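You operate a simulated robot arm through the tools that you are given. There is no shell and no other tool. Be economical: measure what you need, move in short steps, check, and stop when the job is done.

You run a simulated two-armed robot. Do the job below in one go: nothing can be reset, and whatever is moved stays where it is left.

Task
Take the cap off the tall clear jar and lay it down on the rewind table top.
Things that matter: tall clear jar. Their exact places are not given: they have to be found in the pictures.

Only the result counts: the job must be done as asked and must still hold three seconds after the hand-in. Knocking over, shifting, dropping, spilling or breaking anything else fails it. A push-on lid holds only when it is set on centred and level and pressed home; a screw cap is set on level and turned clockwise until tight.

Robot
Two 7-joint arms with four-finger grippers on one trunk, on a base that drives. Base frame: it is fixed to the floor where the robot stands at the start and does not move with it; the origin is under the middle of the robot, x ahead of it, y to its left, z up; the surface under the hand at the start is at about z = 85. Readings come in cm, rad, newtons and seconds.
The left shoulder is at the start at [4, 18.1, 117.9], the right one opposite. With the tool pointing down near the work surface each hand reaches from about 32 to 84 cm from the robot's upright axis, wherever it stands, measured 20 degrees to its own side. Payload 3.67 kg a hand.
The TCP of each hand is the grasp point between the finger pads, 2.8 cm short of the fingertips. In the tool frame z runs along the fingers and y along their closing line. The gripper opens to 11.2 cm. The gripper's body begins 7.3 cm behind the TCP.
Orientation is that of the tool frame in the base frame, as a unit quaternion [x, y, z, w]. With the fingers straight down and closing along the base's y, the tool's x points along the base's -x, its y along +y and its z along -z.

Tools
- The arms move only by the tool step_arm. It takes "left_commands", "right_commands" or both (then of equal length, played together; a hand with none holds still); each is a list of rows, each an object (a shift or turn left out is 0, a gripper value left out holds the last) with "delta_rot": the turn, a rotation vector about the base's x, y, z in rad, a list of three; "xyz": the shift along the base's x, y, z in cm, a list of three; "grip": the closure, from 0 (fully open) to 1 (shut). In form: [{"delta_rot": [rx, ry, rz], "xyz": [tx, ty, tz], "grip": grip}, ...]. A call has 1 to 20 rows; each row shifts and turns the commanded pose from where the row before left it. Each row takes 0.2 s and may step no farther than 5 cm and 0.15 rad from the row before; otherwise, or with a gripper value out of range, the whole call is refused. Where a pose cannot be reached the arm comes as near as it can. A force on the tool above 40 N (or 10 N above the force at the start of the call, whichever is more), or a blocked arm, ends the call early, and 0.2 s more pass. The fingers move at their own pace and stop on an object; they squeeze with about 26 N. The grip force told is the motor's: it shows also when the fingers shut on nothing. Time passes only in rows, and 0.2 s behind the last, so rows that do not move let the fingers close. It gives the time, the measured TCP pose, the force on the tool (base axes), the opening and the grip force at its end, in the units of the frame above (readings bear some noise), with the torque about the TCP (base axes, N m) and any sound that the robot's microphone picked up.
- Cameras (640 x 400 px; columns grow to the right, rows downward): "scene" is now at [10.32, -1.29, 142.54]; the picture's right is [-0.16, -0.99, 0.00], its down [-0.52, 0.08, -0.85] and it looks along [0.84, -0.14, -0.52] (base axes); focal length 260 px, centre (320, 200). "left" rides on the left gripper at [6, 1.8, -10.4] in its tool frame; the picture's right is [-0.29, 0.96, 0.00], its down [-0.80, -0.24, -0.55] and it looks along [-0.53, -0.16, 0.83] (tool axes); focal length 234 px, centre (320, 200). "right" rides on the right gripper at [6, -1.8, -10.4] in its tool frame; the picture's right is [0.29, 0.96, 0.00], its down [-0.80, 0.24, -0.55] and it looks along [-0.53, 0.16, 0.83] (tool axes); focal length 234 px, centre (320, 200).
- snapshot(camera): a new picture of that camera. No time passes.
- slide_trunk(by): slides the trunk up (or, below 0, down) by that many cm; the arms and the scene camera ride with it, the base frame stays. It gives what a move gives, with no picture.
- drive_base(legs): drives the robot by 1 to 6 legs, each [ahead, left, turn to the left] in cm, cm and rad, along the robot's own axes; the way and the turn of a leg run together, so that a leg with both is an arc; at most 150 cm and 3.142 rad a leg. The arms and the cameras ride along, it lands a little off, and it stops where it bumps. It gives what a move gives.
- pan_tilt(pan, tilt): turns the head with the scene camera to pan (to the left, within 1.501 rad either way) and tilt (down, from -0.506 to 1.204), counted from straight ahead of the robot. It gives what a move gives.
- measure_at(camera, pixels): for up to 12 pixels [column, row] of the newest picture of that camera ("zoom" is the newest enlarged one), the place [x, y, z] in the base frame of the surface seen there, good to about 0.3 cm, but the place of the scene camera against the robot may be out by one fixed shift of up to 1.8 cm in any direction. No time passes.
- inspect(camera, box): a new picture of the part [left, top, right, bottom] of that camera's present view, enlarged. No time passes.
- sign_off(): hands the job in; it is judged then, once.

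Keep the steps short. Do not move on a guess: measure, check each grasp and each placing, and mend mistakes. In all there are 80 turns and 58 pictures (those below and enlarged ones count). Leave the grippers open and the arms clear of the work at the hand-in unless told otherwise, and finish with a single line.

The tools are called after ">>>" as a command line: name --argument value ..., lists and objects as JSON in quotes. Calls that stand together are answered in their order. step_arm: Moves the arms, as the interface text tells. Its arguments: {"type":"object","properties":{"left_commands":{"type":"array","items":{"type":"object","properties":{"delta_rot":{"type":"array","items":{"type":"number"}},"xyz":{"type":"array","items":{"type":"number"}},"grip":{"type":"number"}}}},"right_commands":{"type":"array","items":{"type":"object","properties":{"delta_rot":{"type":"array","items":{"type":"number"}},"xyz":{"type":"array","items":{"type":"number"}},"grip":{"type":"number"}}}}},"required":[]} The other tools are called the same way: slide_trunk (by) slides the trunk up or down; drive_base (legs) drives the base; pan_tilt (pan, tilt) turns the head that bears the scene camera; snapshot (camera) takes a picture; measure_at (camera, pixels) gives the place of the surface under pixels of a picture; inspect (camera, box) takes an enlarged picture of a part of a camera's view; sign_off () hands the job in.

At the start:

```text
t: 0.0
left_position: [56.34, 4.89, 121.92]
left_orientation: [-0.002, 1.0, -0.001, -0.001]
left_wrist_force: [-0.5, 1.0, -0.1]
left_moment: [-0.01, 0.02, -0.01]
left_grip_width: 11.18
left_finger_force: 0.0
right_position: [47.11, -34.63, 115.15]
right_orientation: [0.001, 1.0, 0.0, 0.0]
right_wrist_force: [0.1, 0.4, 0.2]
right_moment: [0.04, -0.01, -0.03]
right_grip_width: 11.18
right_finger_force: 0.0
trunk travel left (down, up): [-30.0, 21.4]
robot x, y, heading: [-0.36, 0.07, 0.004]
head pan, tilt: [-0.161, 0.55]
```

scene: 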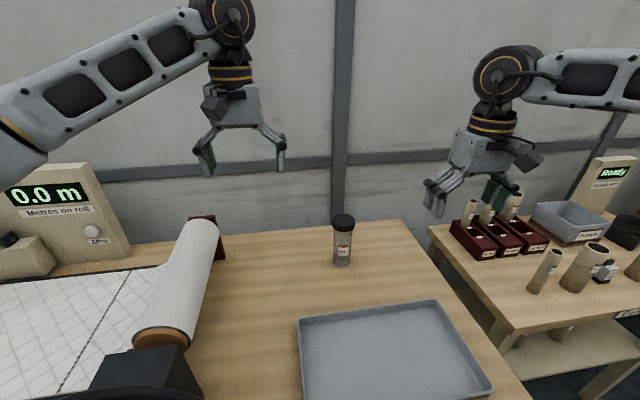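
right: 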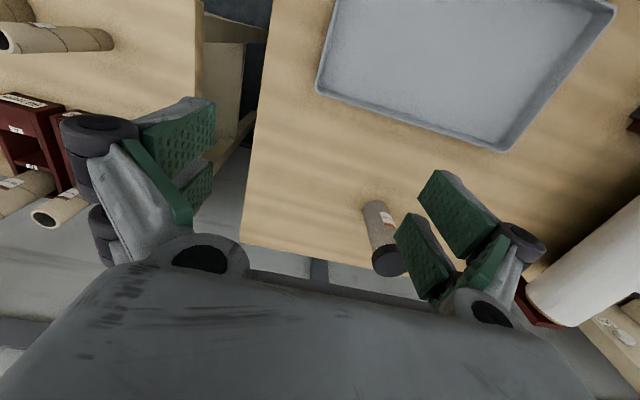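
left: 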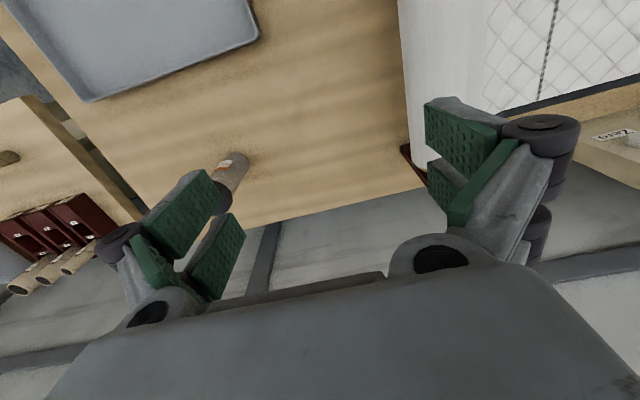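

I see the tall clear jar with a black cap at about (343,240) in the scene. I take an enlarged view and measure it.

>>> inspect --camera "scene" --box '[290, 190, 400, 280]'

>>> measure_at --camera "scene" --pixels '[[343, 217], [343, 222], [343, 230], [333, 222], [354, 222], [342, 250], [341, 264], [320, 262], [370, 262], [270, 320], [400, 240]]'

>>> measure_at --camera "right" --pixels '[[388, 262], [380, 225], [385, 252], [350, 240]]'

>>> measure_at --camera "left" --pixels '[[222, 203], [235, 170], [280, 200]]'

```text
4.44 times, centred on (345, 235) of scene
```

zoom: 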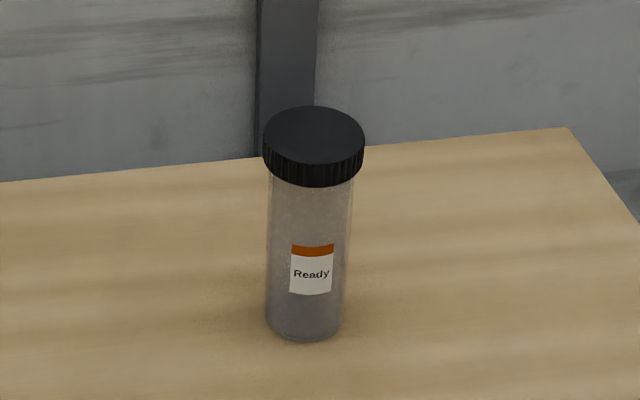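

```text
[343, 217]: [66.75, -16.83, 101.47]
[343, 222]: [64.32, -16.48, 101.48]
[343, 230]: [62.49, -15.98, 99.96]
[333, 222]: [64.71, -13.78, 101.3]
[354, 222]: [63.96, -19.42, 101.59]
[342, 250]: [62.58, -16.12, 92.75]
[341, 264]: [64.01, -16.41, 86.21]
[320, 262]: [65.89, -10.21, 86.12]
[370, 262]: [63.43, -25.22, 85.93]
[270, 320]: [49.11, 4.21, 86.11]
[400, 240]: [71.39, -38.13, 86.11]
```

```text
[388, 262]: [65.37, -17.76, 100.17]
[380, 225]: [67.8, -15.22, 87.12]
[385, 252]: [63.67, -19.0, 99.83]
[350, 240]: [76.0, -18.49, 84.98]
```

```text
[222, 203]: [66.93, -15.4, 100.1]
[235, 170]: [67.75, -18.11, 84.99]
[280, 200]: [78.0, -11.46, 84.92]
```

The cap is ridged, so it looks like a screw cap, about 6 cm across with its top near z = 100. The jar therefore has to be held by its body. I look closer with the wrist cameras and check the surroundings (tray, roll).

>>> inspect --camera "right" --box '[340, 190, 436, 290]'

>>> measure_at --camera "scene" --pixels '[[298, 320], [440, 303], [390, 350], [310, 396], [490, 385], [215, 225], [185, 270], [170, 340], [140, 370], [220, 255]]'

>>> inspect --camera "scene" --box '[400, 150, 640, 400]'

```text
4.00 times, centred on (388, 240) of right
```

zoom: 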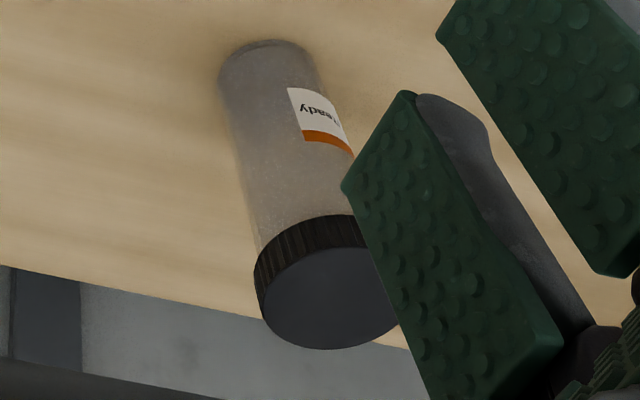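

```text
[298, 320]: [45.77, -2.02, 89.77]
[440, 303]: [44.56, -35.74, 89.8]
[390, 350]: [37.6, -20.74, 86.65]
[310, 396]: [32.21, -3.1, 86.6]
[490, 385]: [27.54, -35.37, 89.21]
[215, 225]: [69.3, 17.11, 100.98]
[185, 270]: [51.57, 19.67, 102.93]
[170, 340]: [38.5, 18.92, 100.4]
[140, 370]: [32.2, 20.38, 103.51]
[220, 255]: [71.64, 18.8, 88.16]
```

```text
1.60 times, centred on (520, 275) of scene
```

zoom: 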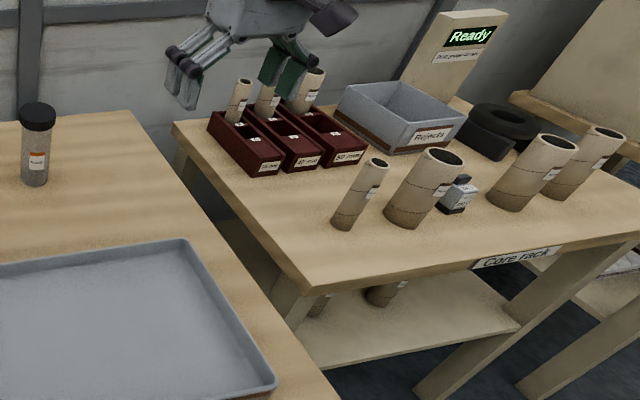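

The other table reads "Core rack", so the jar's own table with the roll is the rewind table. The scene camera reads about 1.1 cm too high. I move the right hand short of the jar, well above it, to see the cap clearly between the fingers. At the same time the trunk stays put and the left hand waits.

>>> step_arm --right_commands '[{"xyz": [2.5, 3.6, 0]}, {"xyz": [2.5, 3.6, 0]}, {"xyz": [2.5, 3.6, 0]}, {"xyz": [2.5, 3.6, 0]}, {}]'

>>> snapshot --camera "right"

```text
t: 1.2
left_position: [56.31, 4.77, 121.98]
left_orientation: [0.0, 1.0, 0.002, -0.001]
left_wrist_force: [0.0, -0.4, 0.0]
left_moment: [0.02, -0.02, 0.01]
left_grip_width: 11.21
left_finger_force: 0.0
right_position: [56.98, -20.3, 115.22]
right_orientation: [0.001, 1.0, 0.001, 0.0]
right_wrist_force: [-1.1, 0.0, 0.7]
right_moment: [0.03, 0.0, 0.0]
right_grip_width: 11.2
right_finger_force: 0.1
trunk travel left (down, up): [-30.0, 21.4]
robot x, y, heading: [-0.12, 0.11, 0.004]
head pan, tilt: [-0.161, 0.55]
```

```text
51 pictures are left
```

right: 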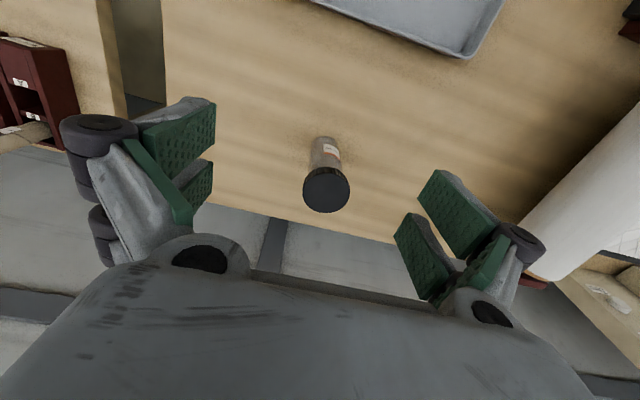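

The cap is at (327,189). I enlarge and measure its rim.

>>> inspect --camera "right" --box '[288, 125, 368, 225]'

>>> measure_at --camera "right" --pixels '[[327, 190], [306, 190], [347, 190], [327, 172], [327, 209], [316, 160], [335, 158], [325, 145], [300, 140], [325, 230]]'

```text
4.00 times, centred on (328, 175) of right
```

zoom: 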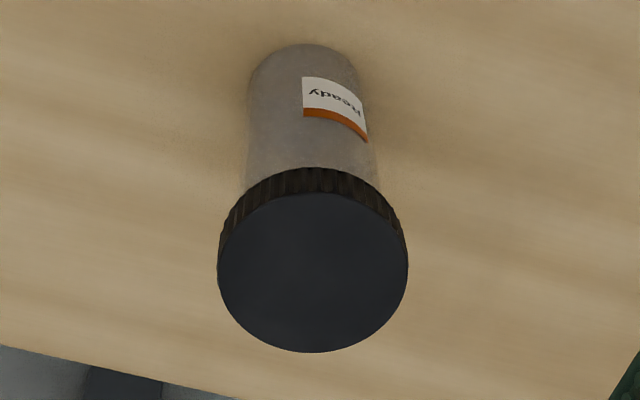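

```text
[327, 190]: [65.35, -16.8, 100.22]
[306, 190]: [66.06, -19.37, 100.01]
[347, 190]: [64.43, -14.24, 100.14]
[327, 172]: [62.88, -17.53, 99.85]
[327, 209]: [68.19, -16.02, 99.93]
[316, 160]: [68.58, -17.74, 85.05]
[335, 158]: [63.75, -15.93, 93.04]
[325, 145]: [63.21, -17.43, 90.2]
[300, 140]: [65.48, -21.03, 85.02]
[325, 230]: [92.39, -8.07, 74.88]
```

The cap's centre is (65.5, -16.8), top z = 100.1, radius about 2.7. The jar body's radius is about 2.3. The plan is for the left hand to grip the body, tilted 60° from vertical and coming from the front, while the right hand unscrews from above. First I move the right hand aside to the right, and the left hand tilts and comes across, still high.

>>> step_arm --right_commands '[{"xyz": [2, -3.5, 0]}, {"xyz": [2, -3.5, 0]}, {"xyz": [2, -3.5, 0]}, {"xyz": [2, -3.5, 0]}, {}, {}, {}, {}, {}, {}]' --left_commands '[{"delta_rot": [0, -0.15, 0], "xyz": [-0.5, 0, 0]}, {"delta_rot": [0, -0.15, 0], "xyz": [-0.5, 0, 0]}, {"delta_rot": [0, -0.15, 0], "xyz": [-0.5, -2, -1]}, {"delta_rot": [0, -0.15, 0], "xyz": [-0.5, -2.5, -2]}, {"delta_rot": [0, -0.15, 0], "xyz": [-0.5, -2.5, -2]}, {"delta_rot": [0, -0.15, 0], "xyz": [-0.5, -2.5, -2]}, {"delta_rot": [0, -0.147, 0], "xyz": [-0.5, -2.5, -2]}, {"delta_rot": [0, 0, -0.15], "xyz": [-0.5, -2.5, -2]}, {"delta_rot": [0, 0, -0.15], "xyz": [-0.2, -3, -2]}, {}]'

>>> snapshot --camera "scene"

>>> snapshot --camera "left"

```text
t: 3.4
left_position: [52.11, -12.42, 108.97]
left_orientation: [0.129, 0.856, -0.075, 0.495]
left_wrist_force: [-0.1, -0.1, 0.1]
left_moment: [-0.01, 0.01, 0.01]
left_grip_width: 11.21
left_finger_force: 0.1
right_position: [65.14, -34.27, 114.99]
right_orientation: [0.001, 1.0, -0.001, 0.001]
right_wrist_force: [0.4, -0.1, 0.0]
right_moment: [0.05, -0.03, -0.02]
right_grip_width: 11.2
right_finger_force: 0.0
trunk travel left (down, up): [-30.0, 21.4]
robot x, y, heading: [-0.08, -0.12, -0.0]
head pan, tilt: [-0.161, 0.55]
```

```text
49 pictures are left
```

scene: 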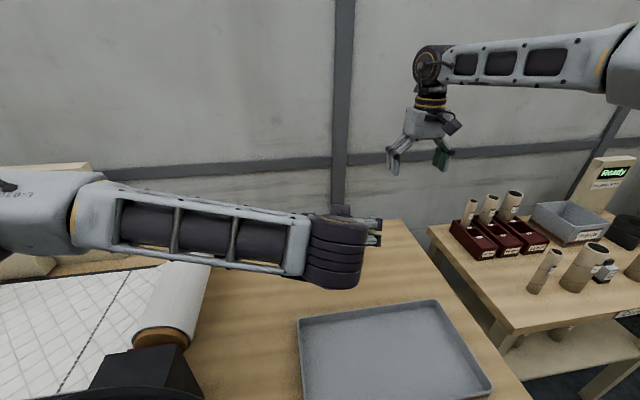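

```text
48 pictures are left
```

left: 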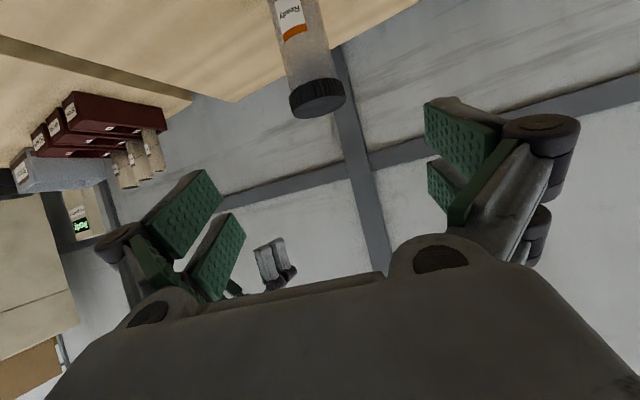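

The left forearm passes over the roll. I measure its height before going lower.

>>> measure_at --camera "scene" --pixels '[[90, 245], [150, 262], [220, 270], [290, 275], [335, 285], [30, 180], [90, 185], [180, 200], [280, 215], [340, 245]]'

```text
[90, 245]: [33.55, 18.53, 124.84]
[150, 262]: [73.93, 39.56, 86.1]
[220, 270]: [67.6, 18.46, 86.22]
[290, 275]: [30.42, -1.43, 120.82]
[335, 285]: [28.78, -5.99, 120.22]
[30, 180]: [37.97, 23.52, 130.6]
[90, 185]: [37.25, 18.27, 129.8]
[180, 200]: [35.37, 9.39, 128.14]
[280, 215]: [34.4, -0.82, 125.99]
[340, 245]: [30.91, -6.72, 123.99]
```

The forearm's underside is at about z = 120. For more room over the roll (top about 102), I raise the trunk 8 cm first.

>>> slide_trunk --by 8

>>> step_arm --left_commands '[{"xyz": [0, 0, -3]}, {"xyz": [0, 0, -3]}, {"xyz": [0, 0, -3]}, {"xyz": [0, 0, -3]}, {"xyz": [0, 0, -2]}, {}]'

>>> snapshot --camera "scene"

```text
t: 4.6
left_position: [52.15, -12.52, 116.75]
left_orientation: [0.129, 0.857, -0.075, 0.494]
left_wrist_force: [0.1, -0.4, 0.0]
left_moment: [0.02, 0.01, -0.03]
left_grip_width: 11.2
left_finger_force: 0.1
right_position: [65.12, -34.43, 122.88]
right_orientation: [0.001, 1.0, 0.0, -0.001]
right_wrist_force: [0.1, -0.4, 0.1]
right_moment: [-0.01, 0.01, 0.0]
right_grip_width: 11.19
right_finger_force: 0.1
trunk travel left (down, up): [-38.0, 13.4]
robot x, y, heading: [-0.05, 0.12, -0.002]
head pan, tilt: [-0.161, 0.55]
```

```text
t: 6.0
left_position: [52.28, -12.53, 102.85]
left_orientation: [0.129, 0.856, -0.075, 0.495]
left_wrist_force: [0.7, 0.2, 0.2]
left_moment: [0.02, 0.0, -0.03]
left_grip_width: 11.22
left_finger_force: 0.1
right_position: [65.17, -34.32, 122.99]
right_orientation: [0.001, 1.0, 0.0, 0.001]
right_wrist_force: [0.3, 0.6, 0.0]
right_moment: [-0.05, 0.01, -0.01]
right_grip_width: 11.18
right_finger_force: 0.1
trunk travel left (down, up): [-38.0, 13.4]
robot x, y, heading: [0.13, -0.29, 0.001]
head pan, tilt: [-0.161, 0.55]
```

```text
47 pictures are left
```

scene: 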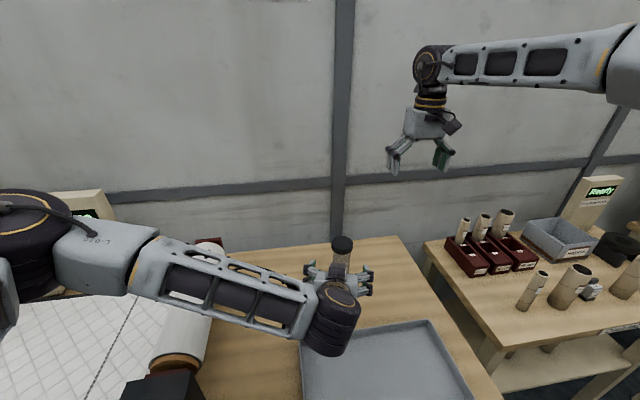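

>>> measure_at --camera "scene" --pixels '[[150, 295], [200, 305], [290, 335], [325, 352], [215, 275], [170, 265], [100, 290]]'

>>> snapshot --camera "left"

```text
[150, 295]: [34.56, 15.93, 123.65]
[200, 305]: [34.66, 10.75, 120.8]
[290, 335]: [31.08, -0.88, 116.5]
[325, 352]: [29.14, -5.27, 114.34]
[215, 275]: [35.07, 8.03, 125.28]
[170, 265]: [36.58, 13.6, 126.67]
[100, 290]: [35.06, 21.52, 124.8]
```

```text
46 pictures are left
```

left: 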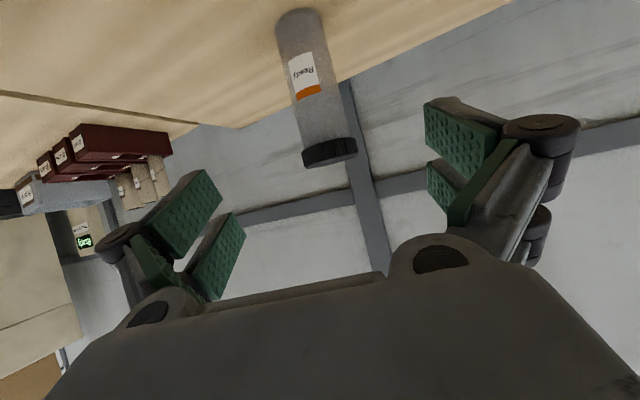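

Clearance is ample and nothing has been touched. I go down to z of about 92 beside the jar, still 14 cm short of it, and look again.

>>> step_arm --left_commands '[{"xyz": [0, 0, -3]}, {"xyz": [0, 0, -3]}, {"xyz": [0, 0, -3]}, {"xyz": [0, 0, -2]}, {}]'

>>> snapshot --camera "left"

>>> snapshot --camera "scene"

```text
t: 7.2
left_position: [52.14, -12.52, 91.62]
left_orientation: [0.129, 0.856, -0.075, 0.494]
left_wrist_force: [0.1, 0.9, -0.3]
left_moment: [-0.01, 0.03, 0.01]
left_grip_width: 11.21
left_finger_force: 0.1
right_position: [65.28, -34.36, 122.88]
right_orientation: [0.0, 1.0, -0.001, 0.0]
right_wrist_force: [-0.2, -0.3, -0.1]
right_moment: [0.02, 0.03, -0.04]
right_grip_width: 11.19
right_finger_force: 0.1
trunk travel left (down, up): [-38.0, 13.4]
robot x, y, heading: [0.23, 0.11, -0.006]
head pan, tilt: [-0.161, 0.55]
```

```text
45 pictures are left
```

left: 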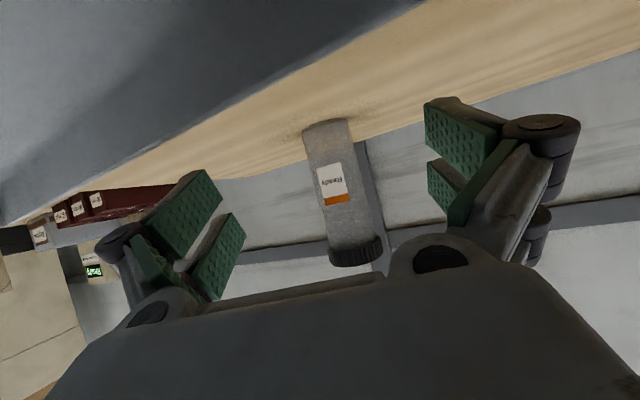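

```text
44 pictures are left
```

scene: 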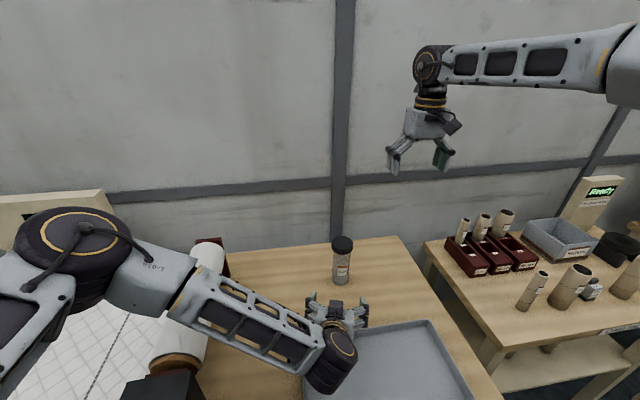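

The jar body at (335,190) stands between the open fingers. I advance along the hand's heading to bring the TCP onto the jar's axis, and check before closing.

>>> step_arm --left_commands '[{"xyz": [3.3, -1.06, 0]}, {"xyz": [3.3, -1.06, 0]}, {"xyz": [3.3, -1.06, 0]}, {"xyz": [3.2, -1.06, 0]}, {}]'

>>> snapshot --camera "left"

>>> inspect --camera "scene" --box '[270, 220, 430, 320]'

```text
t: 8.4
left_position: [65.42, -16.8, 91.62]
left_orientation: [0.129, 0.857, -0.076, 0.494]
left_wrist_force: [0.0, 0.6, 0.8]
left_moment: [0.02, 0.03, 0.0]
left_grip_width: 11.2
left_finger_force: 0.0
right_position: [65.23, -34.3, 122.99]
right_orientation: [0.001, 1.0, -0.002, 0.0]
right_wrist_force: [-0.4, -0.6, 0.1]
right_moment: [0.01, 0.03, 0.02]
right_grip_width: 11.22
right_finger_force: 0.1
trunk travel left (down, up): [-38.0, 13.4]
robot x, y, heading: [-0.06, -0.11, -0.002]
head pan, tilt: [-0.161, 0.55]
```

```text
43 pictures are left
```

left: 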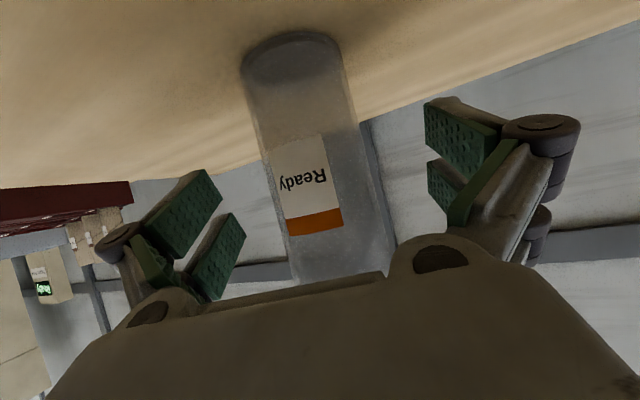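

```text
4.00 times, centred on (350, 270) of scene
```

zoom: 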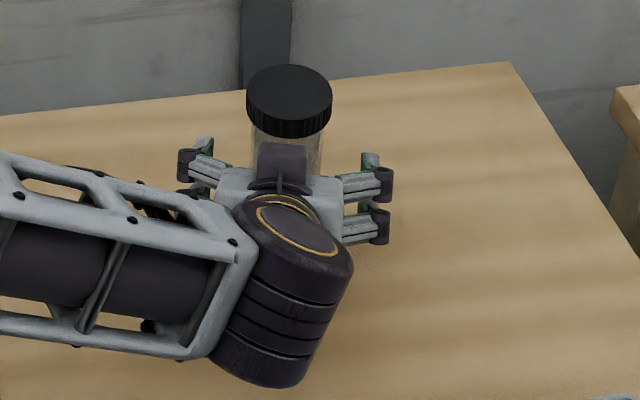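

The TCP lies on the jar's axis: at row 190 the body spans about 275 to 370, centred at 322. I close the left hand gradually on the body.

>>> step_arm --left_commands '[{"grip": 0.4}, {"grip": 0.5}, {"grip": 0.56}, {"grip": 0.62}, {"grip": 0.7}, {"grip": 1.0}, {}]'

>>> snapshot --camera "left"

```text
t: 10.0
left_position: [65.67, -16.82, 91.67]
left_orientation: [0.129, 0.857, -0.074, 0.494]
left_wrist_force: [0.3, -0.6, 2.1]
left_moment: [0.04, 0.01, 0.01]
left_grip_width: 5.21
left_finger_force: 26.1
right_position: [65.13, -34.26, 122.94]
right_orientation: [0.001, 1.0, 0.0, 0.0]
right_wrist_force: [-0.3, 0.7, 0.7]
right_moment: [-0.01, -0.01, -0.03]
right_grip_width: 11.2
right_finger_force: 0.0
trunk travel left (down, up): [-38.0, 13.4]
robot x, y, heading: [-0.08, 0.24, 0.001]
head pan, tilt: [-0.161, 0.55]
```

```text
41 pictures are left
```

left: 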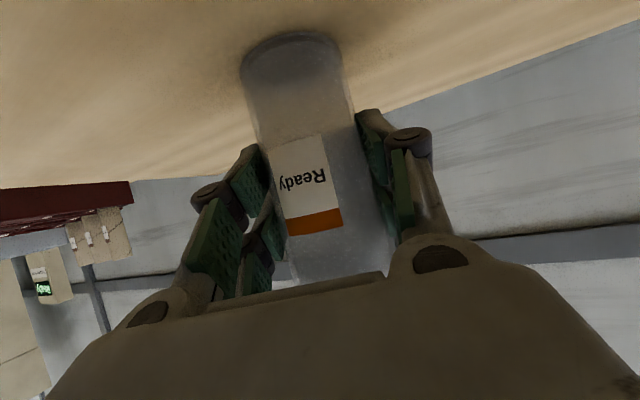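

The left hand holds the jar body (5.2 cm wide, 26 N). Next, the right hand goes above the cap.

>>> step_arm --right_commands '[{"xyz": [0.1, 3.5, -1.5]}, {"xyz": [0.1, 3.5, -1.5]}, {"xyz": [0.1, 3.5, -1.5]}, {"xyz": [0.1, 3.5, -1.5]}, {"xyz": [0.0, 3.5, -1.5]}, {}]'

>>> snapshot --camera "right"

>>> snapshot --camera "scene"

```text
t: 11.4
left_position: [65.54, -16.8, 91.81]
left_orientation: [0.128, 0.857, -0.075, 0.494]
left_wrist_force: [-1.1, 1.3, 2.3]
left_moment: [-0.05, 0.12, -0.03]
left_grip_width: 5.23
left_finger_force: 26.3
right_position: [64.39, -17.65, 115.33]
right_orientation: [0.0, 1.0, 0.0, 0.002]
right_wrist_force: [-1.0, 0.2, 0.0]
right_moment: [-0.01, 0.0, -0.02]
right_grip_width: 11.2
right_finger_force: 0.0
right hand out of reach, approached as far as the arm can: row 5
trunk travel left (down, up): [-38.0, 13.4]
robot x, y, heading: [-0.02, -0.04, 0.001]
head pan, tilt: [-0.161, 0.55]
```

```text
40 pictures are left
```

right: 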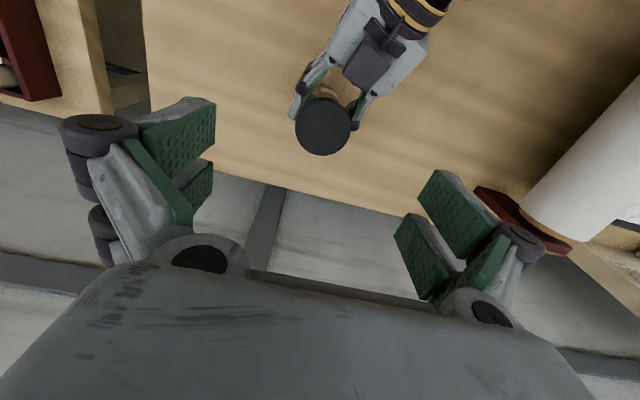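

```text
39 pictures are left
```

scene: 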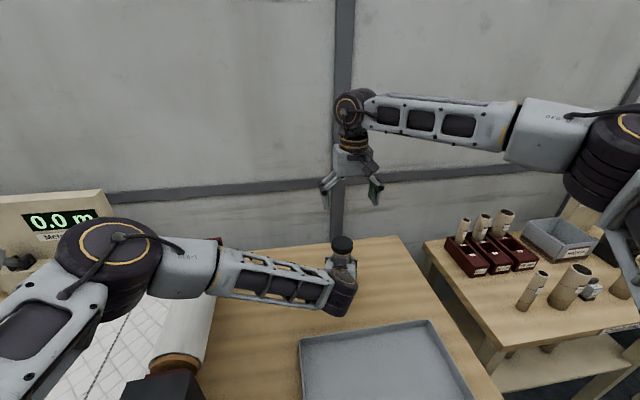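

The right hand stopped short by about 1 cm, at (64.4,-17.7,115.3), near the limit of its reach. I test whether the spot is reachable lower down while staying above the cap (tips above z = 104).

>>> step_arm --right_commands '[{"xyz": [0, 0, -3]}, {"xyz": [0, 0, -3]}, {"xyz": [0.5, 0.4, 0]}, {"xyz": [0.6, 0.4, 0]}, {}]'

```text
t: 12.6
left_position: [65.53, -16.79, 91.78]
left_orientation: [0.128, 0.856, -0.075, 0.494]
left_wrist_force: [0.3, -0.3, 1.8]
left_moment: [-0.04, 0.01, -0.05]
left_grip_width: 5.23
left_finger_force: 26.6
right_position: [64.1, -18.03, 109.51]
right_orientation: [0.001, 1.0, 0.0, 0.001]
right_wrist_force: [0.4, 0.5, -0.1]
right_moment: [0.0, 0.02, -0.01]
right_grip_width: 11.19
right_finger_force: 0.0
right hand out of reach, approached as far as the arm can: row 2, 3, 4
trunk travel left (down, up): [-38.0, 13.4]
robot x, y, heading: [-0.0, -0.18, -0.001]
head pan, tilt: [-0.161, 0.55]
```

The reach here is limited. I need to know in which direction it improves, so I probe a few points farther right at the same height, clear of everything.

>>> step_arm --right_commands '[{"xyz": [0, -3, 0]}, {"xyz": [0, -3, 0]}, {"xyz": [0, -3, 0]}, {"xyz": [2, 0, 0]}, {"xyz": [2, 0, 0]}, {}]'

>>> pan_tilt --pan 0 --tilt 1.2

>>> snapshot --camera "scene"

```text
t: 14.0
left_position: [65.56, -16.7, 91.66]
left_orientation: [0.129, 0.856, -0.075, 0.494]
left_wrist_force: [1.2, -0.6, 1.4]
left_moment: [-0.12, -0.04, 0.02]
left_grip_width: 5.22
left_finger_force: 26.0
right_position: [68.29, -26.97, 109.54]
right_orientation: [0.001, 1.0, 0.0, 0.0]
right_wrist_force: [-0.5, 0.7, -0.4]
right_moment: [-0.01, -0.01, 0.01]
right_grip_width: 11.21
right_finger_force: 0.1
trunk travel left (down, up): [-38.0, 13.4]
robot x, y, heading: [0.51, 0.28, -0.002]
head pan, tilt: [-0.161, 0.55]
```

```text
t: 15.0
left_position: [65.48, -16.67, 91.71]
left_orientation: [0.129, 0.857, -0.075, 0.494]
left_wrist_force: [0.1, -1.7, 2.5]
left_moment: [-0.14, 0.0, -0.03]
left_grip_width: 5.26
left_finger_force: 25.8
right_position: [68.11, -27.01, 109.58]
right_orientation: [0.001, 1.0, 0.0, 0.0]
right_wrist_force: [-0.8, -1.0, 0.1]
right_moment: [-0.01, 0.02, -0.03]
right_grip_width: 11.21
right_finger_force: 0.0
trunk travel left (down, up): [-38.0, 13.4]
robot x, y, heading: [-0.1, -0.0, 0.001]
head pan, tilt: [0.0, 1.201]
```

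```text
38 pictures are left
```

scene: 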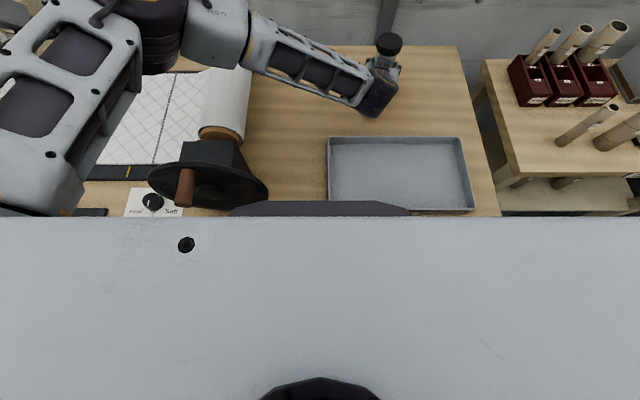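

The point (68,-27) is reached easily, so the limit is not plain distance. It may be a wrist roll limit. I test it by yawing the right hand by +0.9 rad and returning above the cap, staying high.

>>> step_arm --right_commands '[{"delta_rot": [0, 0, 0.15], "xyz": [0, 0, 1]}, {"delta_rot": [0, 0, 0.15], "xyz": [0, 0, 1]}, {"delta_rot": [0, 0, 0.15], "xyz": [0, 0, 0]}, {"delta_rot": [0, 0, 0.15], "xyz": [0, 0, 0]}, {"delta_rot": [0, 0, 0.15], "xyz": [-0.7, 2, 0]}, {"delta_rot": [0, 0, 0.15], "xyz": [-0.7, 2, 0]}, {"xyz": [-0.7, 2, 0]}, {"xyz": [-0.5, 2, 0]}, {"xyz": [0, 2.2, 0]}, {}]'

>>> pan_tilt --pan -0.16 --tilt 0.6

>>> snapshot --camera "scene"

```text
t: 17.2
left_position: [65.62, -16.76, 91.72]
left_orientation: [0.128, 0.857, -0.074, 0.494]
left_wrist_force: [0.6, 1.8, 3.5]
left_moment: [0.04, -0.01, 0.0]
left_grip_width: 5.22
left_finger_force: 26.1
right_position: [53.12, -8.39, 110.97]
right_orientation: [-0.434, 0.901, -0.001, 0.002]
right_wrist_force: [0.6, -2.2, 4.1]
right_moment: [0.12, 0.14, 0.07]
right_grip_width: 11.27
right_finger_force: 0.1
right hand out of reach, approached as far as the arm can: row 3, 4, 5, 6
trunk travel left (down, up): [-38.0, 13.4]
robot x, y, heading: [-0.11, -0.16, -0.0]
head pan, tilt: [0.0, 1.201]
```

```text
t: 18.2
left_position: [65.44, -16.76, 91.7]
left_orientation: [0.129, 0.856, -0.075, 0.495]
left_wrist_force: [1.2, 1.9, 2.7]
left_moment: [0.04, -0.05, 0.02]
left_grip_width: 5.22
left_finger_force: 26.0
right_position: [53.13, -8.38, 110.95]
right_orientation: [-0.434, 0.901, 0.0, 0.001]
right_wrist_force: [1.7, -1.8, 3.9]
right_moment: [0.13, 0.16, 0.03]
right_grip_width: 11.24
right_finger_force: 0.1
trunk travel left (down, up): [-38.0, 13.4]
robot x, y, heading: [0.53, 0.07, -0.002]
head pan, tilt: [-0.161, 0.6]
```

```text
37 pictures are left
```

scene: 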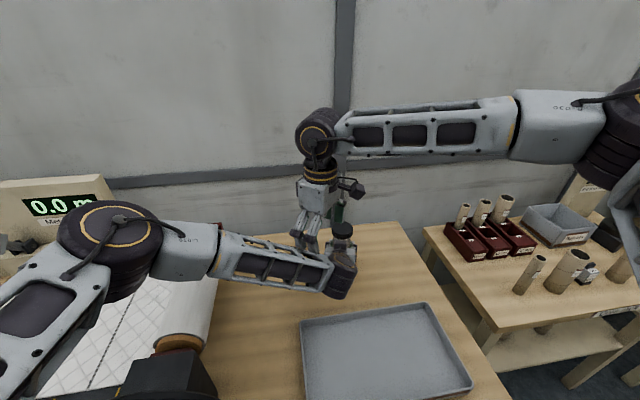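

The positive yaw made things worse: the right hand slid aside to (53,-8) and is lightly touching the left wrist (about 4 N). The left grip is undisturbed. I lift the right hand straight up, then move it away to the right and yaw it back.

>>> step_arm --right_commands '[{"xyz": [0, 0, 2.5]}, {"xyz": [0, 0, 2.5]}, {"xyz": [0, 0, 2.5]}, {}]'

```text
t: 19.2
left_position: [65.54, -16.84, 91.84]
left_orientation: [0.129, 0.857, -0.075, 0.493]
left_wrist_force: [-1.2, 0.0, 1.5]
left_moment: [-0.08, 0.08, -0.03]
left_grip_width: 5.23
left_finger_force: 25.7
right_position: [53.34, -8.39, 118.55]
right_orientation: [-0.434, 0.901, 0.0, 0.0]
right_wrist_force: [-0.8, 0.8, 0.5]
right_moment: [-0.04, 0.0, 0.02]
right_grip_width: 11.18
right_finger_force: 0.1
trunk travel left (down, up): [-38.0, 13.4]
robot x, y, heading: [-0.29, 0.08, 0.001]
head pan, tilt: [-0.161, 0.6]
```

The contact is gone. Now I yaw the right hand back past zero to about -0.6 while moving right.

>>> step_arm --right_commands '[{"delta_rot": [0, 0, -0.15], "xyz": [0, -2, 0]}, {"delta_rot": [0, 0, -0.15], "xyz": [0, -2, 0]}, {"delta_rot": [0, 0, -0.15], "xyz": [0, -2, 0]}, {"delta_rot": [0, 0, -0.15], "xyz": [0, -2, 0]}, {"delta_rot": [0, 0, -0.15], "xyz": [0, -2, 0]}, {"delta_rot": [0, 0, -0.15], "xyz": [0, -2, 0]}, {"delta_rot": [0, 0, -0.15]}, {"delta_rot": [0, 0, -0.15]}, {"delta_rot": [0, 0, -0.15]}, {"delta_rot": [0, 0, -0.15]}, {}]'

```text
t: 21.6
left_position: [65.58, -16.72, 91.75]
left_orientation: [0.129, 0.856, -0.075, 0.495]
left_wrist_force: [0.1, 0.0, 1.8]
left_moment: [-0.05, 0.0, 0.01]
left_grip_width: 5.23
left_finger_force: 26.3
right_position: [53.31, -20.45, 118.55]
right_orientation: [0.297, 0.955, -0.001, 0.0]
right_wrist_force: [0.1, 0.3, -0.4]
right_moment: [0.01, 0.04, -0.03]
right_grip_width: 11.21
right_finger_force: 0.0
trunk travel left (down, up): [-38.0, 13.4]
robot x, y, heading: [-0.23, -0.23, 0.005]
head pan, tilt: [-0.161, 0.6]
```

The yaw is now -0.6. I go above the cap.

>>> step_arm --right_commands '[{"xyz": [3.1, 0.9, 0]}, {"xyz": [3.1, 0.9, 0]}, {"xyz": [3.1, 0.9, 0]}, {"xyz": [3.0, 0.9, 0]}, {"xyz": [0, 0, -3]}, {"xyz": [0, 0, -3]}, {}]'

>>> snapshot --camera "right"

```text
t: 23.2
left_position: [65.5, -16.91, 91.75]
left_orientation: [0.13, 0.856, -0.076, 0.495]
left_wrist_force: [0.4, -1.2, 0.9]
left_moment: [-0.07, -0.01, -0.01]
left_grip_width: 5.2
left_finger_force: 26.1
right_position: [64.37, -17.66, 112.3]
right_orientation: [0.297, 0.955, 0.0, 0.0]
right_wrist_force: [0.1, 0.3, -0.5]
right_moment: [0.01, 0.0, -0.03]
right_grip_width: 11.19
right_finger_force: 0.0
right hand out of reach, approached as far as the arm can: row 4
trunk travel left (down, up): [-38.0, 13.4]
robot x, y, heading: [0.42, 0.25, -0.0]
head pan, tilt: [-0.161, 0.6]
```

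```text
36 pictures are left
```

right: 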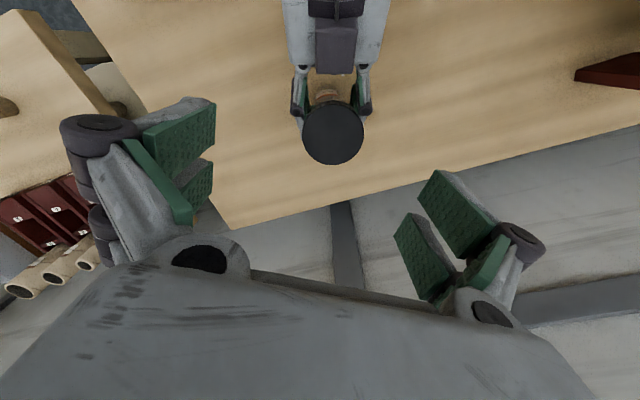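

The limit is the same place at any yaw, and it is an arm limit across the body, only about 1.4 cm short. Turning the base a little to the left puts the jar into the right arm's better sector. I first release the jar cleanly and back the left hand straight off, while the right hand rises and moves aside.

>>> step_arm --left_commands '[{"grip": 0.4}, {"grip": 0.0}, {}, {"xyz": [-3.3, 1.06, 0]}, {"xyz": [-3.3, 1.06, 0]}, {"xyz": [-3.3, 1.06, 0]}, {"xyz": [-3.2, 1.06, 0]}, {"xyz": [0, 0, 3]}, {"xyz": [0, 0, 3]}, {"xyz": [0, 0, 3]}, {}]' --right_commands '[{"xyz": [0, 0, 2]}, {"xyz": [0, 0, 2]}, {"xyz": [0, 0, 2]}, {"xyz": [0, -3, 0]}, {"xyz": [0, -3, 0]}, {"xyz": [0, -3, 0]}, {"xyz": [0, -3, 0]}, {}, {}, {}, {}]'

>>> drive_base --legs '[[0, 0, 0.13]]'

>>> snapshot --camera "left"

>>> snapshot --camera "scene"

```text
t: 25.6
left_position: [52.11, -12.55, 100.82]
left_orientation: [0.13, 0.857, -0.076, 0.494]
left_wrist_force: [-0.2, 0.1, 0.3]
left_moment: [0.04, -0.04, -0.02]
left_grip_width: 11.19
left_finger_force: 0.0
right_position: [64.49, -29.53, 118.29]
right_orientation: [0.297, 0.955, -0.001, 0.0]
right_wrist_force: [0.7, -0.5, -0.2]
right_moment: [0.03, 0.01, -0.04]
right_grip_width: 11.19
right_finger_force: 0.1
trunk travel left (down, up): [-38.0, 13.4]
robot x, y, heading: [0.03, -0.11, -0.003]
head pan, tilt: [-0.161, 0.6]
```

```text
t: 26.6
left_position: [53.3, -5.78, 100.9]
left_orientation: [0.073, 0.863, -0.042, 0.498]
left_wrist_force: [-0.1, -1.0, -0.1]
left_moment: [0.02, 0.02, 0.03]
left_grip_width: 11.22
left_finger_force: 0.1
right_position: [67.79, -21.04, 118.34]
right_orientation: [0.234, 0.972, 0.0, -0.001]
right_wrist_force: [0.5, 0.8, 0.3]
right_moment: [0.0, -0.01, 0.02]
right_grip_width: 11.23
right_finger_force: 0.0
trunk travel left (down, up): [-38.0, 13.4]
robot x, y, heading: [-0.36, -0.16, 0.127]
head pan, tilt: [-0.161, 0.6]
```

```text
35 pictures are left
```

left: 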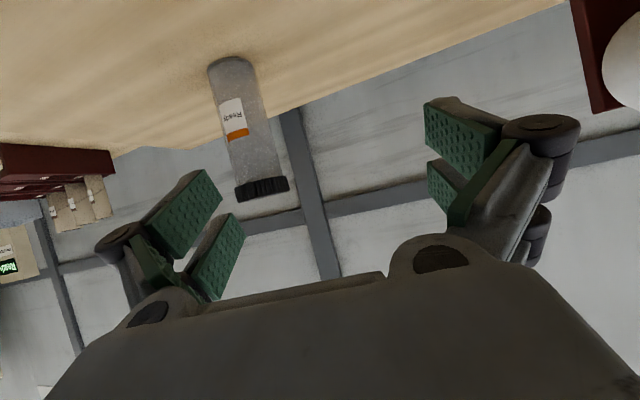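

```text
34 pictures are left
```

scene: 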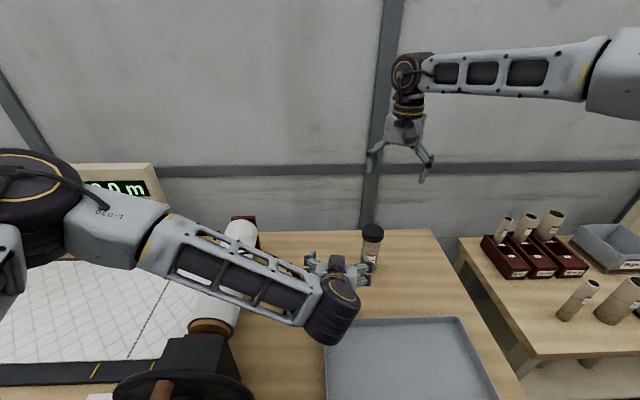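

The jar stands untouched. I check that the right hand reaches above the cap now: move to (65.5,-16.8) and down to z = 106, with the tips still 3 cm above the cap.

>>> step_arm --right_commands '[{"xyz": [-1.1, 2.1, 0]}, {"xyz": [-1.2, 2.1, 0]}, {"xyz": [0, 0, -3]}, {"xyz": [0, 0, -3]}, {"xyz": [0, 0, -3]}, {"xyz": [0, 0, -3]}, {}]'

>>> snapshot --camera "right"

>>> measure_at --camera "right" --pixels '[[320, 160], [320, 130], [320, 190]]'

```text
t: 28.2
left_position: [53.24, -5.69, 100.99]
left_orientation: [0.074, 0.863, -0.044, 0.499]
left_wrist_force: [-0.1, -0.1, -0.4]
left_moment: [0.02, 0.0, 0.04]
left_grip_width: 11.22
left_finger_force: 0.1
right_position: [65.39, -17.05, 106.27]
right_orientation: [0.235, 0.972, 0.001, 0.0]
right_wrist_force: [0.4, 0.1, 0.3]
right_moment: [-0.03, -0.02, 0.0]
right_grip_width: 11.22
right_finger_force: 0.0
trunk travel left (down, up): [-38.0, 13.4]
robot x, y, heading: [0.28, -0.05, 0.124]
head pan, tilt: [-0.161, 0.6]
```

```text
33 pictures are left
```

right: 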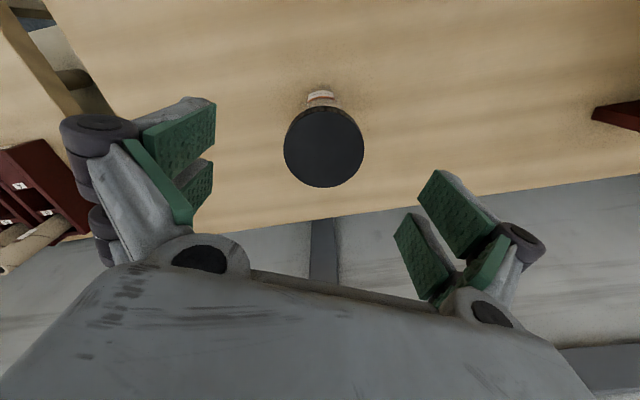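

```text
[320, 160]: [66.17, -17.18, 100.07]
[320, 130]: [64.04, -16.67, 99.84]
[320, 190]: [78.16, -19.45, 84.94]
```

It reaches now. I measure the cap's rim here for a precise centre.

>>> measure_at --camera "right" --pixels '[[288, 147], [360, 147], [324, 111], [324, 184], [324, 147], [300, 122], [348, 172], [348, 122], [300, 172]]'

```text
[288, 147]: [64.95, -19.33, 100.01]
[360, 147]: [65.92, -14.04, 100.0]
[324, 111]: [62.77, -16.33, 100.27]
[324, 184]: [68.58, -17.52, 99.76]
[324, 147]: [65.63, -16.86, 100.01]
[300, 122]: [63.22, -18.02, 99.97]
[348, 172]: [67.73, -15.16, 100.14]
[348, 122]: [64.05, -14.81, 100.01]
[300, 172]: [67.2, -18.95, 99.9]
```

The cap's centre is (65.55,-16.8), radius about 2.9, so the jar has not moved. The left hand now returns: yaw -0.2, to the pre-point (53,-11.9), down to 91.7, while the right hand rises 3 cm for room.

>>> step_arm --left_commands '[{"delta_rot": [0, 0, -0.1], "xyz": [0, -2, 0]}, {"delta_rot": [0, 0, -0.1], "xyz": [-0.3, -2, 0]}, {"xyz": [0, -2.2, 0]}, {"xyz": [0, 0, -3]}, {"xyz": [0, 0, -3]}, {"xyz": [0, 0, -3.2]}, {}]' --right_commands '[{"xyz": [0.1, 0.2, 1.5]}, {"xyz": [0, 0, 1.5]}, {}, {}, {}, {}, {}]'

>>> snapshot --camera "left"

```text
t: 29.8
left_position: [52.84, -12.07, 91.55]
left_orientation: [0.158, 0.852, -0.092, 0.491]
left_wrist_force: [0.4, -0.1, 0.8]
left_moment: [0.0, 0.0, -0.03]
left_grip_width: 11.21
left_finger_force: 0.0
right_position: [65.55, -16.58, 109.44]
right_orientation: [0.234, 0.972, -0.001, 0.0]
right_wrist_force: [0.4, 0.1, -0.3]
right_moment: [0.0, -0.01, 0.0]
right_grip_width: 11.21
right_finger_force: 0.0
trunk travel left (down, up): [-38.0, 13.4]
robot x, y, heading: [-0.12, -0.29, 0.131]
head pan, tilt: [-0.161, 0.6]
```

```text
32 pictures are left
```

left: 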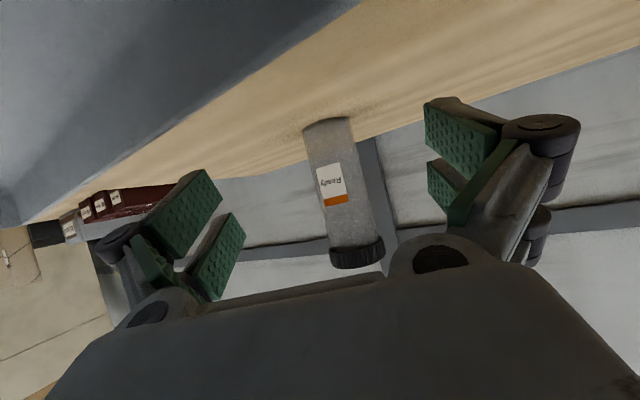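

The jar is between the fingers again. I advance (12.7,-4.7) and close gradually.

>>> step_arm --left_commands '[{"xyz": [3.2, -1.2, 0]}, {"xyz": [3.2, -1.2, 0]}, {"xyz": [3.2, -1.2, 0]}, {"xyz": [3.1, -1.15, 0]}, {}, {"grip": 0.4}, {"grip": 0.46}, {"grip": 0.5}, {"grip": 0.53}, {"grip": 0.57}, {"grip": 1.0}, {}]'

>>> snapshot --camera "right"

>>> snapshot --camera "scene"

>>> measure_at --camera "right" --pixels '[[320, 140], [320, 150]]'

```text
t: 32.4
left_position: [65.64, -16.79, 91.62]
left_orientation: [0.159, 0.851, -0.092, 0.491]
left_wrist_force: [-0.6, -1.3, 0.1]
left_moment: [-0.08, 0.05, 0.0]
left_grip_width: 5.11
left_finger_force: 25.9
right_position: [65.64, -16.68, 109.26]
right_orientation: [0.234, 0.972, 0.0, 0.0]
right_wrist_force: [0.5, -0.2, 0.5]
right_moment: [-0.02, 0.0, 0.02]
right_grip_width: 11.18
right_finger_force: 0.0
trunk travel left (down, up): [-38.0, 13.4]
robot x, y, heading: [-0.1, 0.17, 0.127]
head pan, tilt: [-0.161, 0.6]
```

```text
31 pictures are left
```

right: 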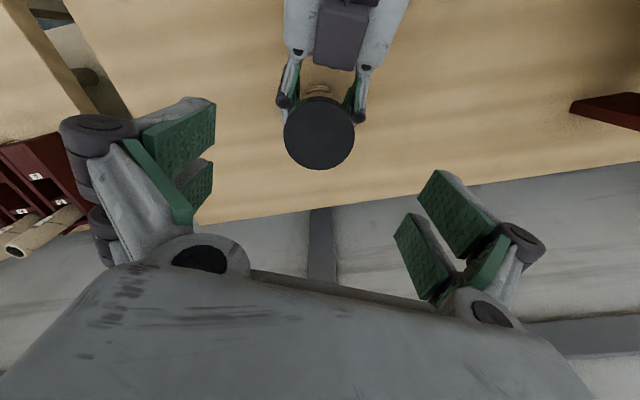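

```text
30 pictures are left
```

scene: 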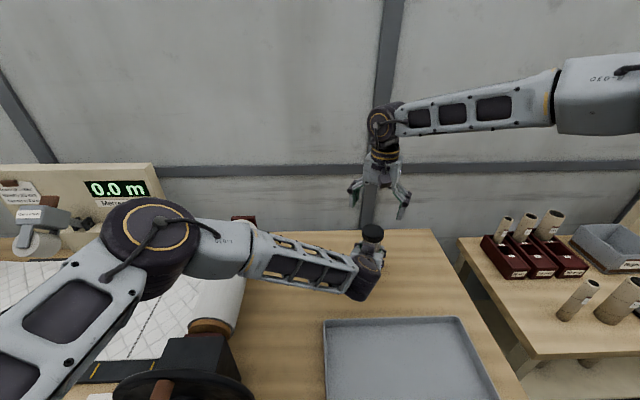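

```text
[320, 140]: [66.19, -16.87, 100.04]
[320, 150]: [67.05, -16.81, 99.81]
```

The jar is held (5.1 cm, 26 N) and the cap is centred under the right hand. I lower the right hand to z of about 99.4, fingers open.

>>> step_arm --right_commands '[{"xyz": [0, -0.1, -2.5]}, {"xyz": [0, 0, -2.5]}, {"xyz": [0, 0, -2]}, {"xyz": [0, 0, -1.5]}, {"xyz": [0, 0, -1.4]}, {}]'

>>> snapshot --camera "right"

>>> inspect --camera "scene" --box '[310, 170, 450, 310]'

```text
t: 33.8
left_position: [65.65, -16.76, 91.61]
left_orientation: [0.159, 0.852, -0.092, 0.491]
left_wrist_force: [-1.1, -0.6, 1.5]
left_moment: [-0.02, -0.03, 0.0]
left_grip_width: 5.09
left_finger_force: 25.8
right_position: [65.7, -16.67, 99.37]
right_orientation: [0.234, 0.972, 0.0, -0.001]
right_wrist_force: [-0.4, -0.6, 0.3]
right_moment: [-0.02, -0.02, 0.01]
right_grip_width: 11.21
right_finger_force: 0.0
trunk travel left (down, up): [-38.0, 13.4]
robot x, y, heading: [-0.15, -0.1, 0.131]
head pan, tilt: [-0.161, 0.6]
```

```text
29 pictures are left
```

right: 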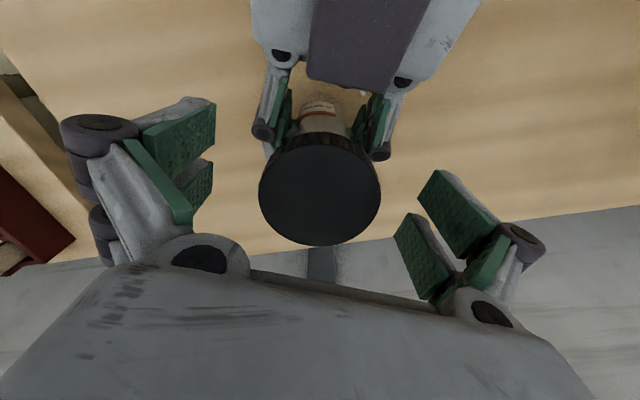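

```text
2.86 times, centred on (380, 240) of scene
```

zoom: 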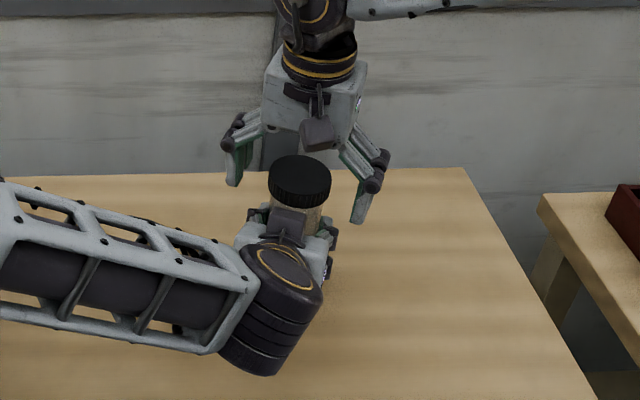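

The cap is centred between the fingers (cap centre about (320,193)). I close the right hand gradually on it.

>>> step_arm --right_commands '[{"grip": 0.35}, {"grip": 0.42}, {"grip": 0.46}, {"grip": 0.5}, {"grip": 0.55}, {"grip": 1.0}, {}]'

```text
t: 35.4
left_position: [65.57, -16.78, 91.48]
left_orientation: [0.16, 0.852, -0.093, 0.49]
left_wrist_force: [0.7, -4.0, 0.6]
left_moment: [0.16, -0.16, 0.02]
left_grip_width: 5.1
left_finger_force: 26.3
right_position: [65.73, -16.76, 99.41]
right_orientation: [0.234, 0.972, 0.0, 0.0]
right_wrist_force: [1.8, 2.9, 3.8]
right_moment: [0.11, -0.05, 0.02]
right_grip_width: 5.64
right_finger_force: 25.8
trunk travel left (down, up): [-38.0, 13.4]
robot x, y, heading: [0.18, 0.21, 0.137]
head pan, tilt: [-0.161, 0.6]
```

The cap is gripped (5.64 cm, 26 N). I turn counterclockwise (+z) a little and read the torque and whether anything slips.

>>> step_arm --right_commands '[{"delta_rot": [0, 0, 0.1]}, {"delta_rot": [0, 0, 0.1]}, {"delta_rot": [0, 0, 0.1]}, {"delta_rot": [0, 0, 0.1]}]'

>>> snapshot --camera "left"

```text
t: 36.4
left_position: [65.67, -16.74, 91.53]
left_orientation: [0.159, 0.852, -0.092, 0.491]
left_wrist_force: [-3.3, -0.1, 1.5]
left_moment: [-0.35, -0.26, 0.03]
left_grip_width: 5.09
left_finger_force: 26.1
right_position: [65.76, -16.88, 99.45]
right_orientation: [0.036, 0.999, -0.001, 0.001]
right_wrist_force: [3.4, -2.0, 4.3]
right_moment: [0.02, -0.06, -0.05]
right_grip_width: 5.67
right_finger_force: 25.8
trunk travel left (down, up): [-38.0, 13.4]
robot x, y, heading: [-0.09, -0.28, 0.127]
head pan, tilt: [-0.161, 0.6]
```

```text
27 pictures are left
```

left: 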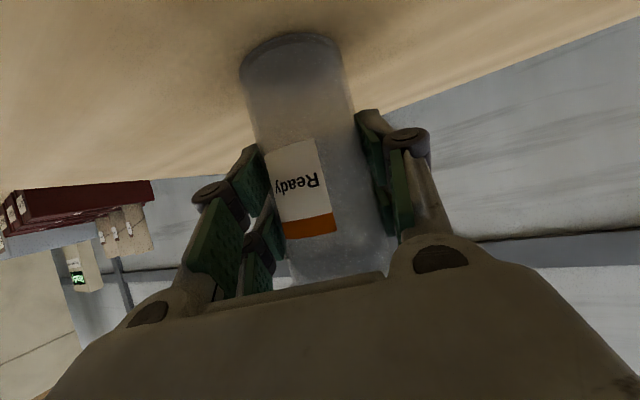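

The torque is small and the jar's label has not turned with it, so the cap is turning. I go on to yaw of about +0.2 (short of the earlier positive yaw limit).

>>> step_arm --right_commands '[{"delta_rot": [0, 0, 0.1]}, {"delta_rot": [0, 0, 0.1]}, {"delta_rot": [0, 0, 0.1]}, {}]'

>>> inspect --camera "scene" --box '[330, 200, 420, 300]'

```text
t: 37.4
left_position: [65.57, -16.83, 91.57]
left_orientation: [0.16, 0.851, -0.093, 0.491]
left_wrist_force: [-5.9, 7.4, 1.7]
left_moment: [-0.38, -0.23, 0.03]
left_grip_width: 5.13
left_finger_force: 25.8
right_position: [65.63, -16.76, 99.56]
right_orientation: [-0.113, 0.994, -0.001, 0.001]
right_wrist_force: [6.7, -9.5, 4.8]
right_moment: [-0.45, -0.25, -0.06]
right_grip_width: 5.65
right_finger_force: 25.9
trunk travel left (down, up): [-38.0, 13.4]
robot x, y, heading: [0.01, -0.39, 0.125]
head pan, tilt: [-0.161, 0.6]
```

```text
4.00 times, centred on (375, 250) of scene
```

zoom: 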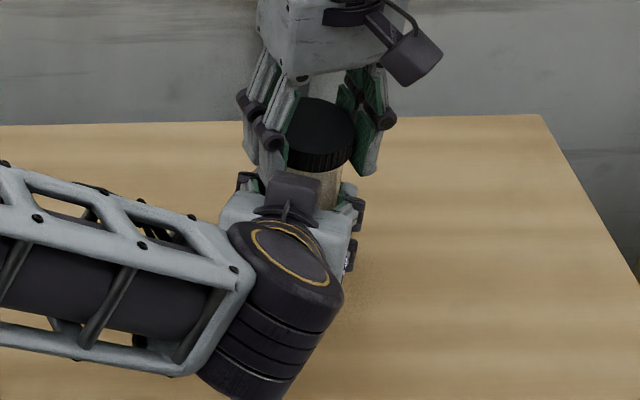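

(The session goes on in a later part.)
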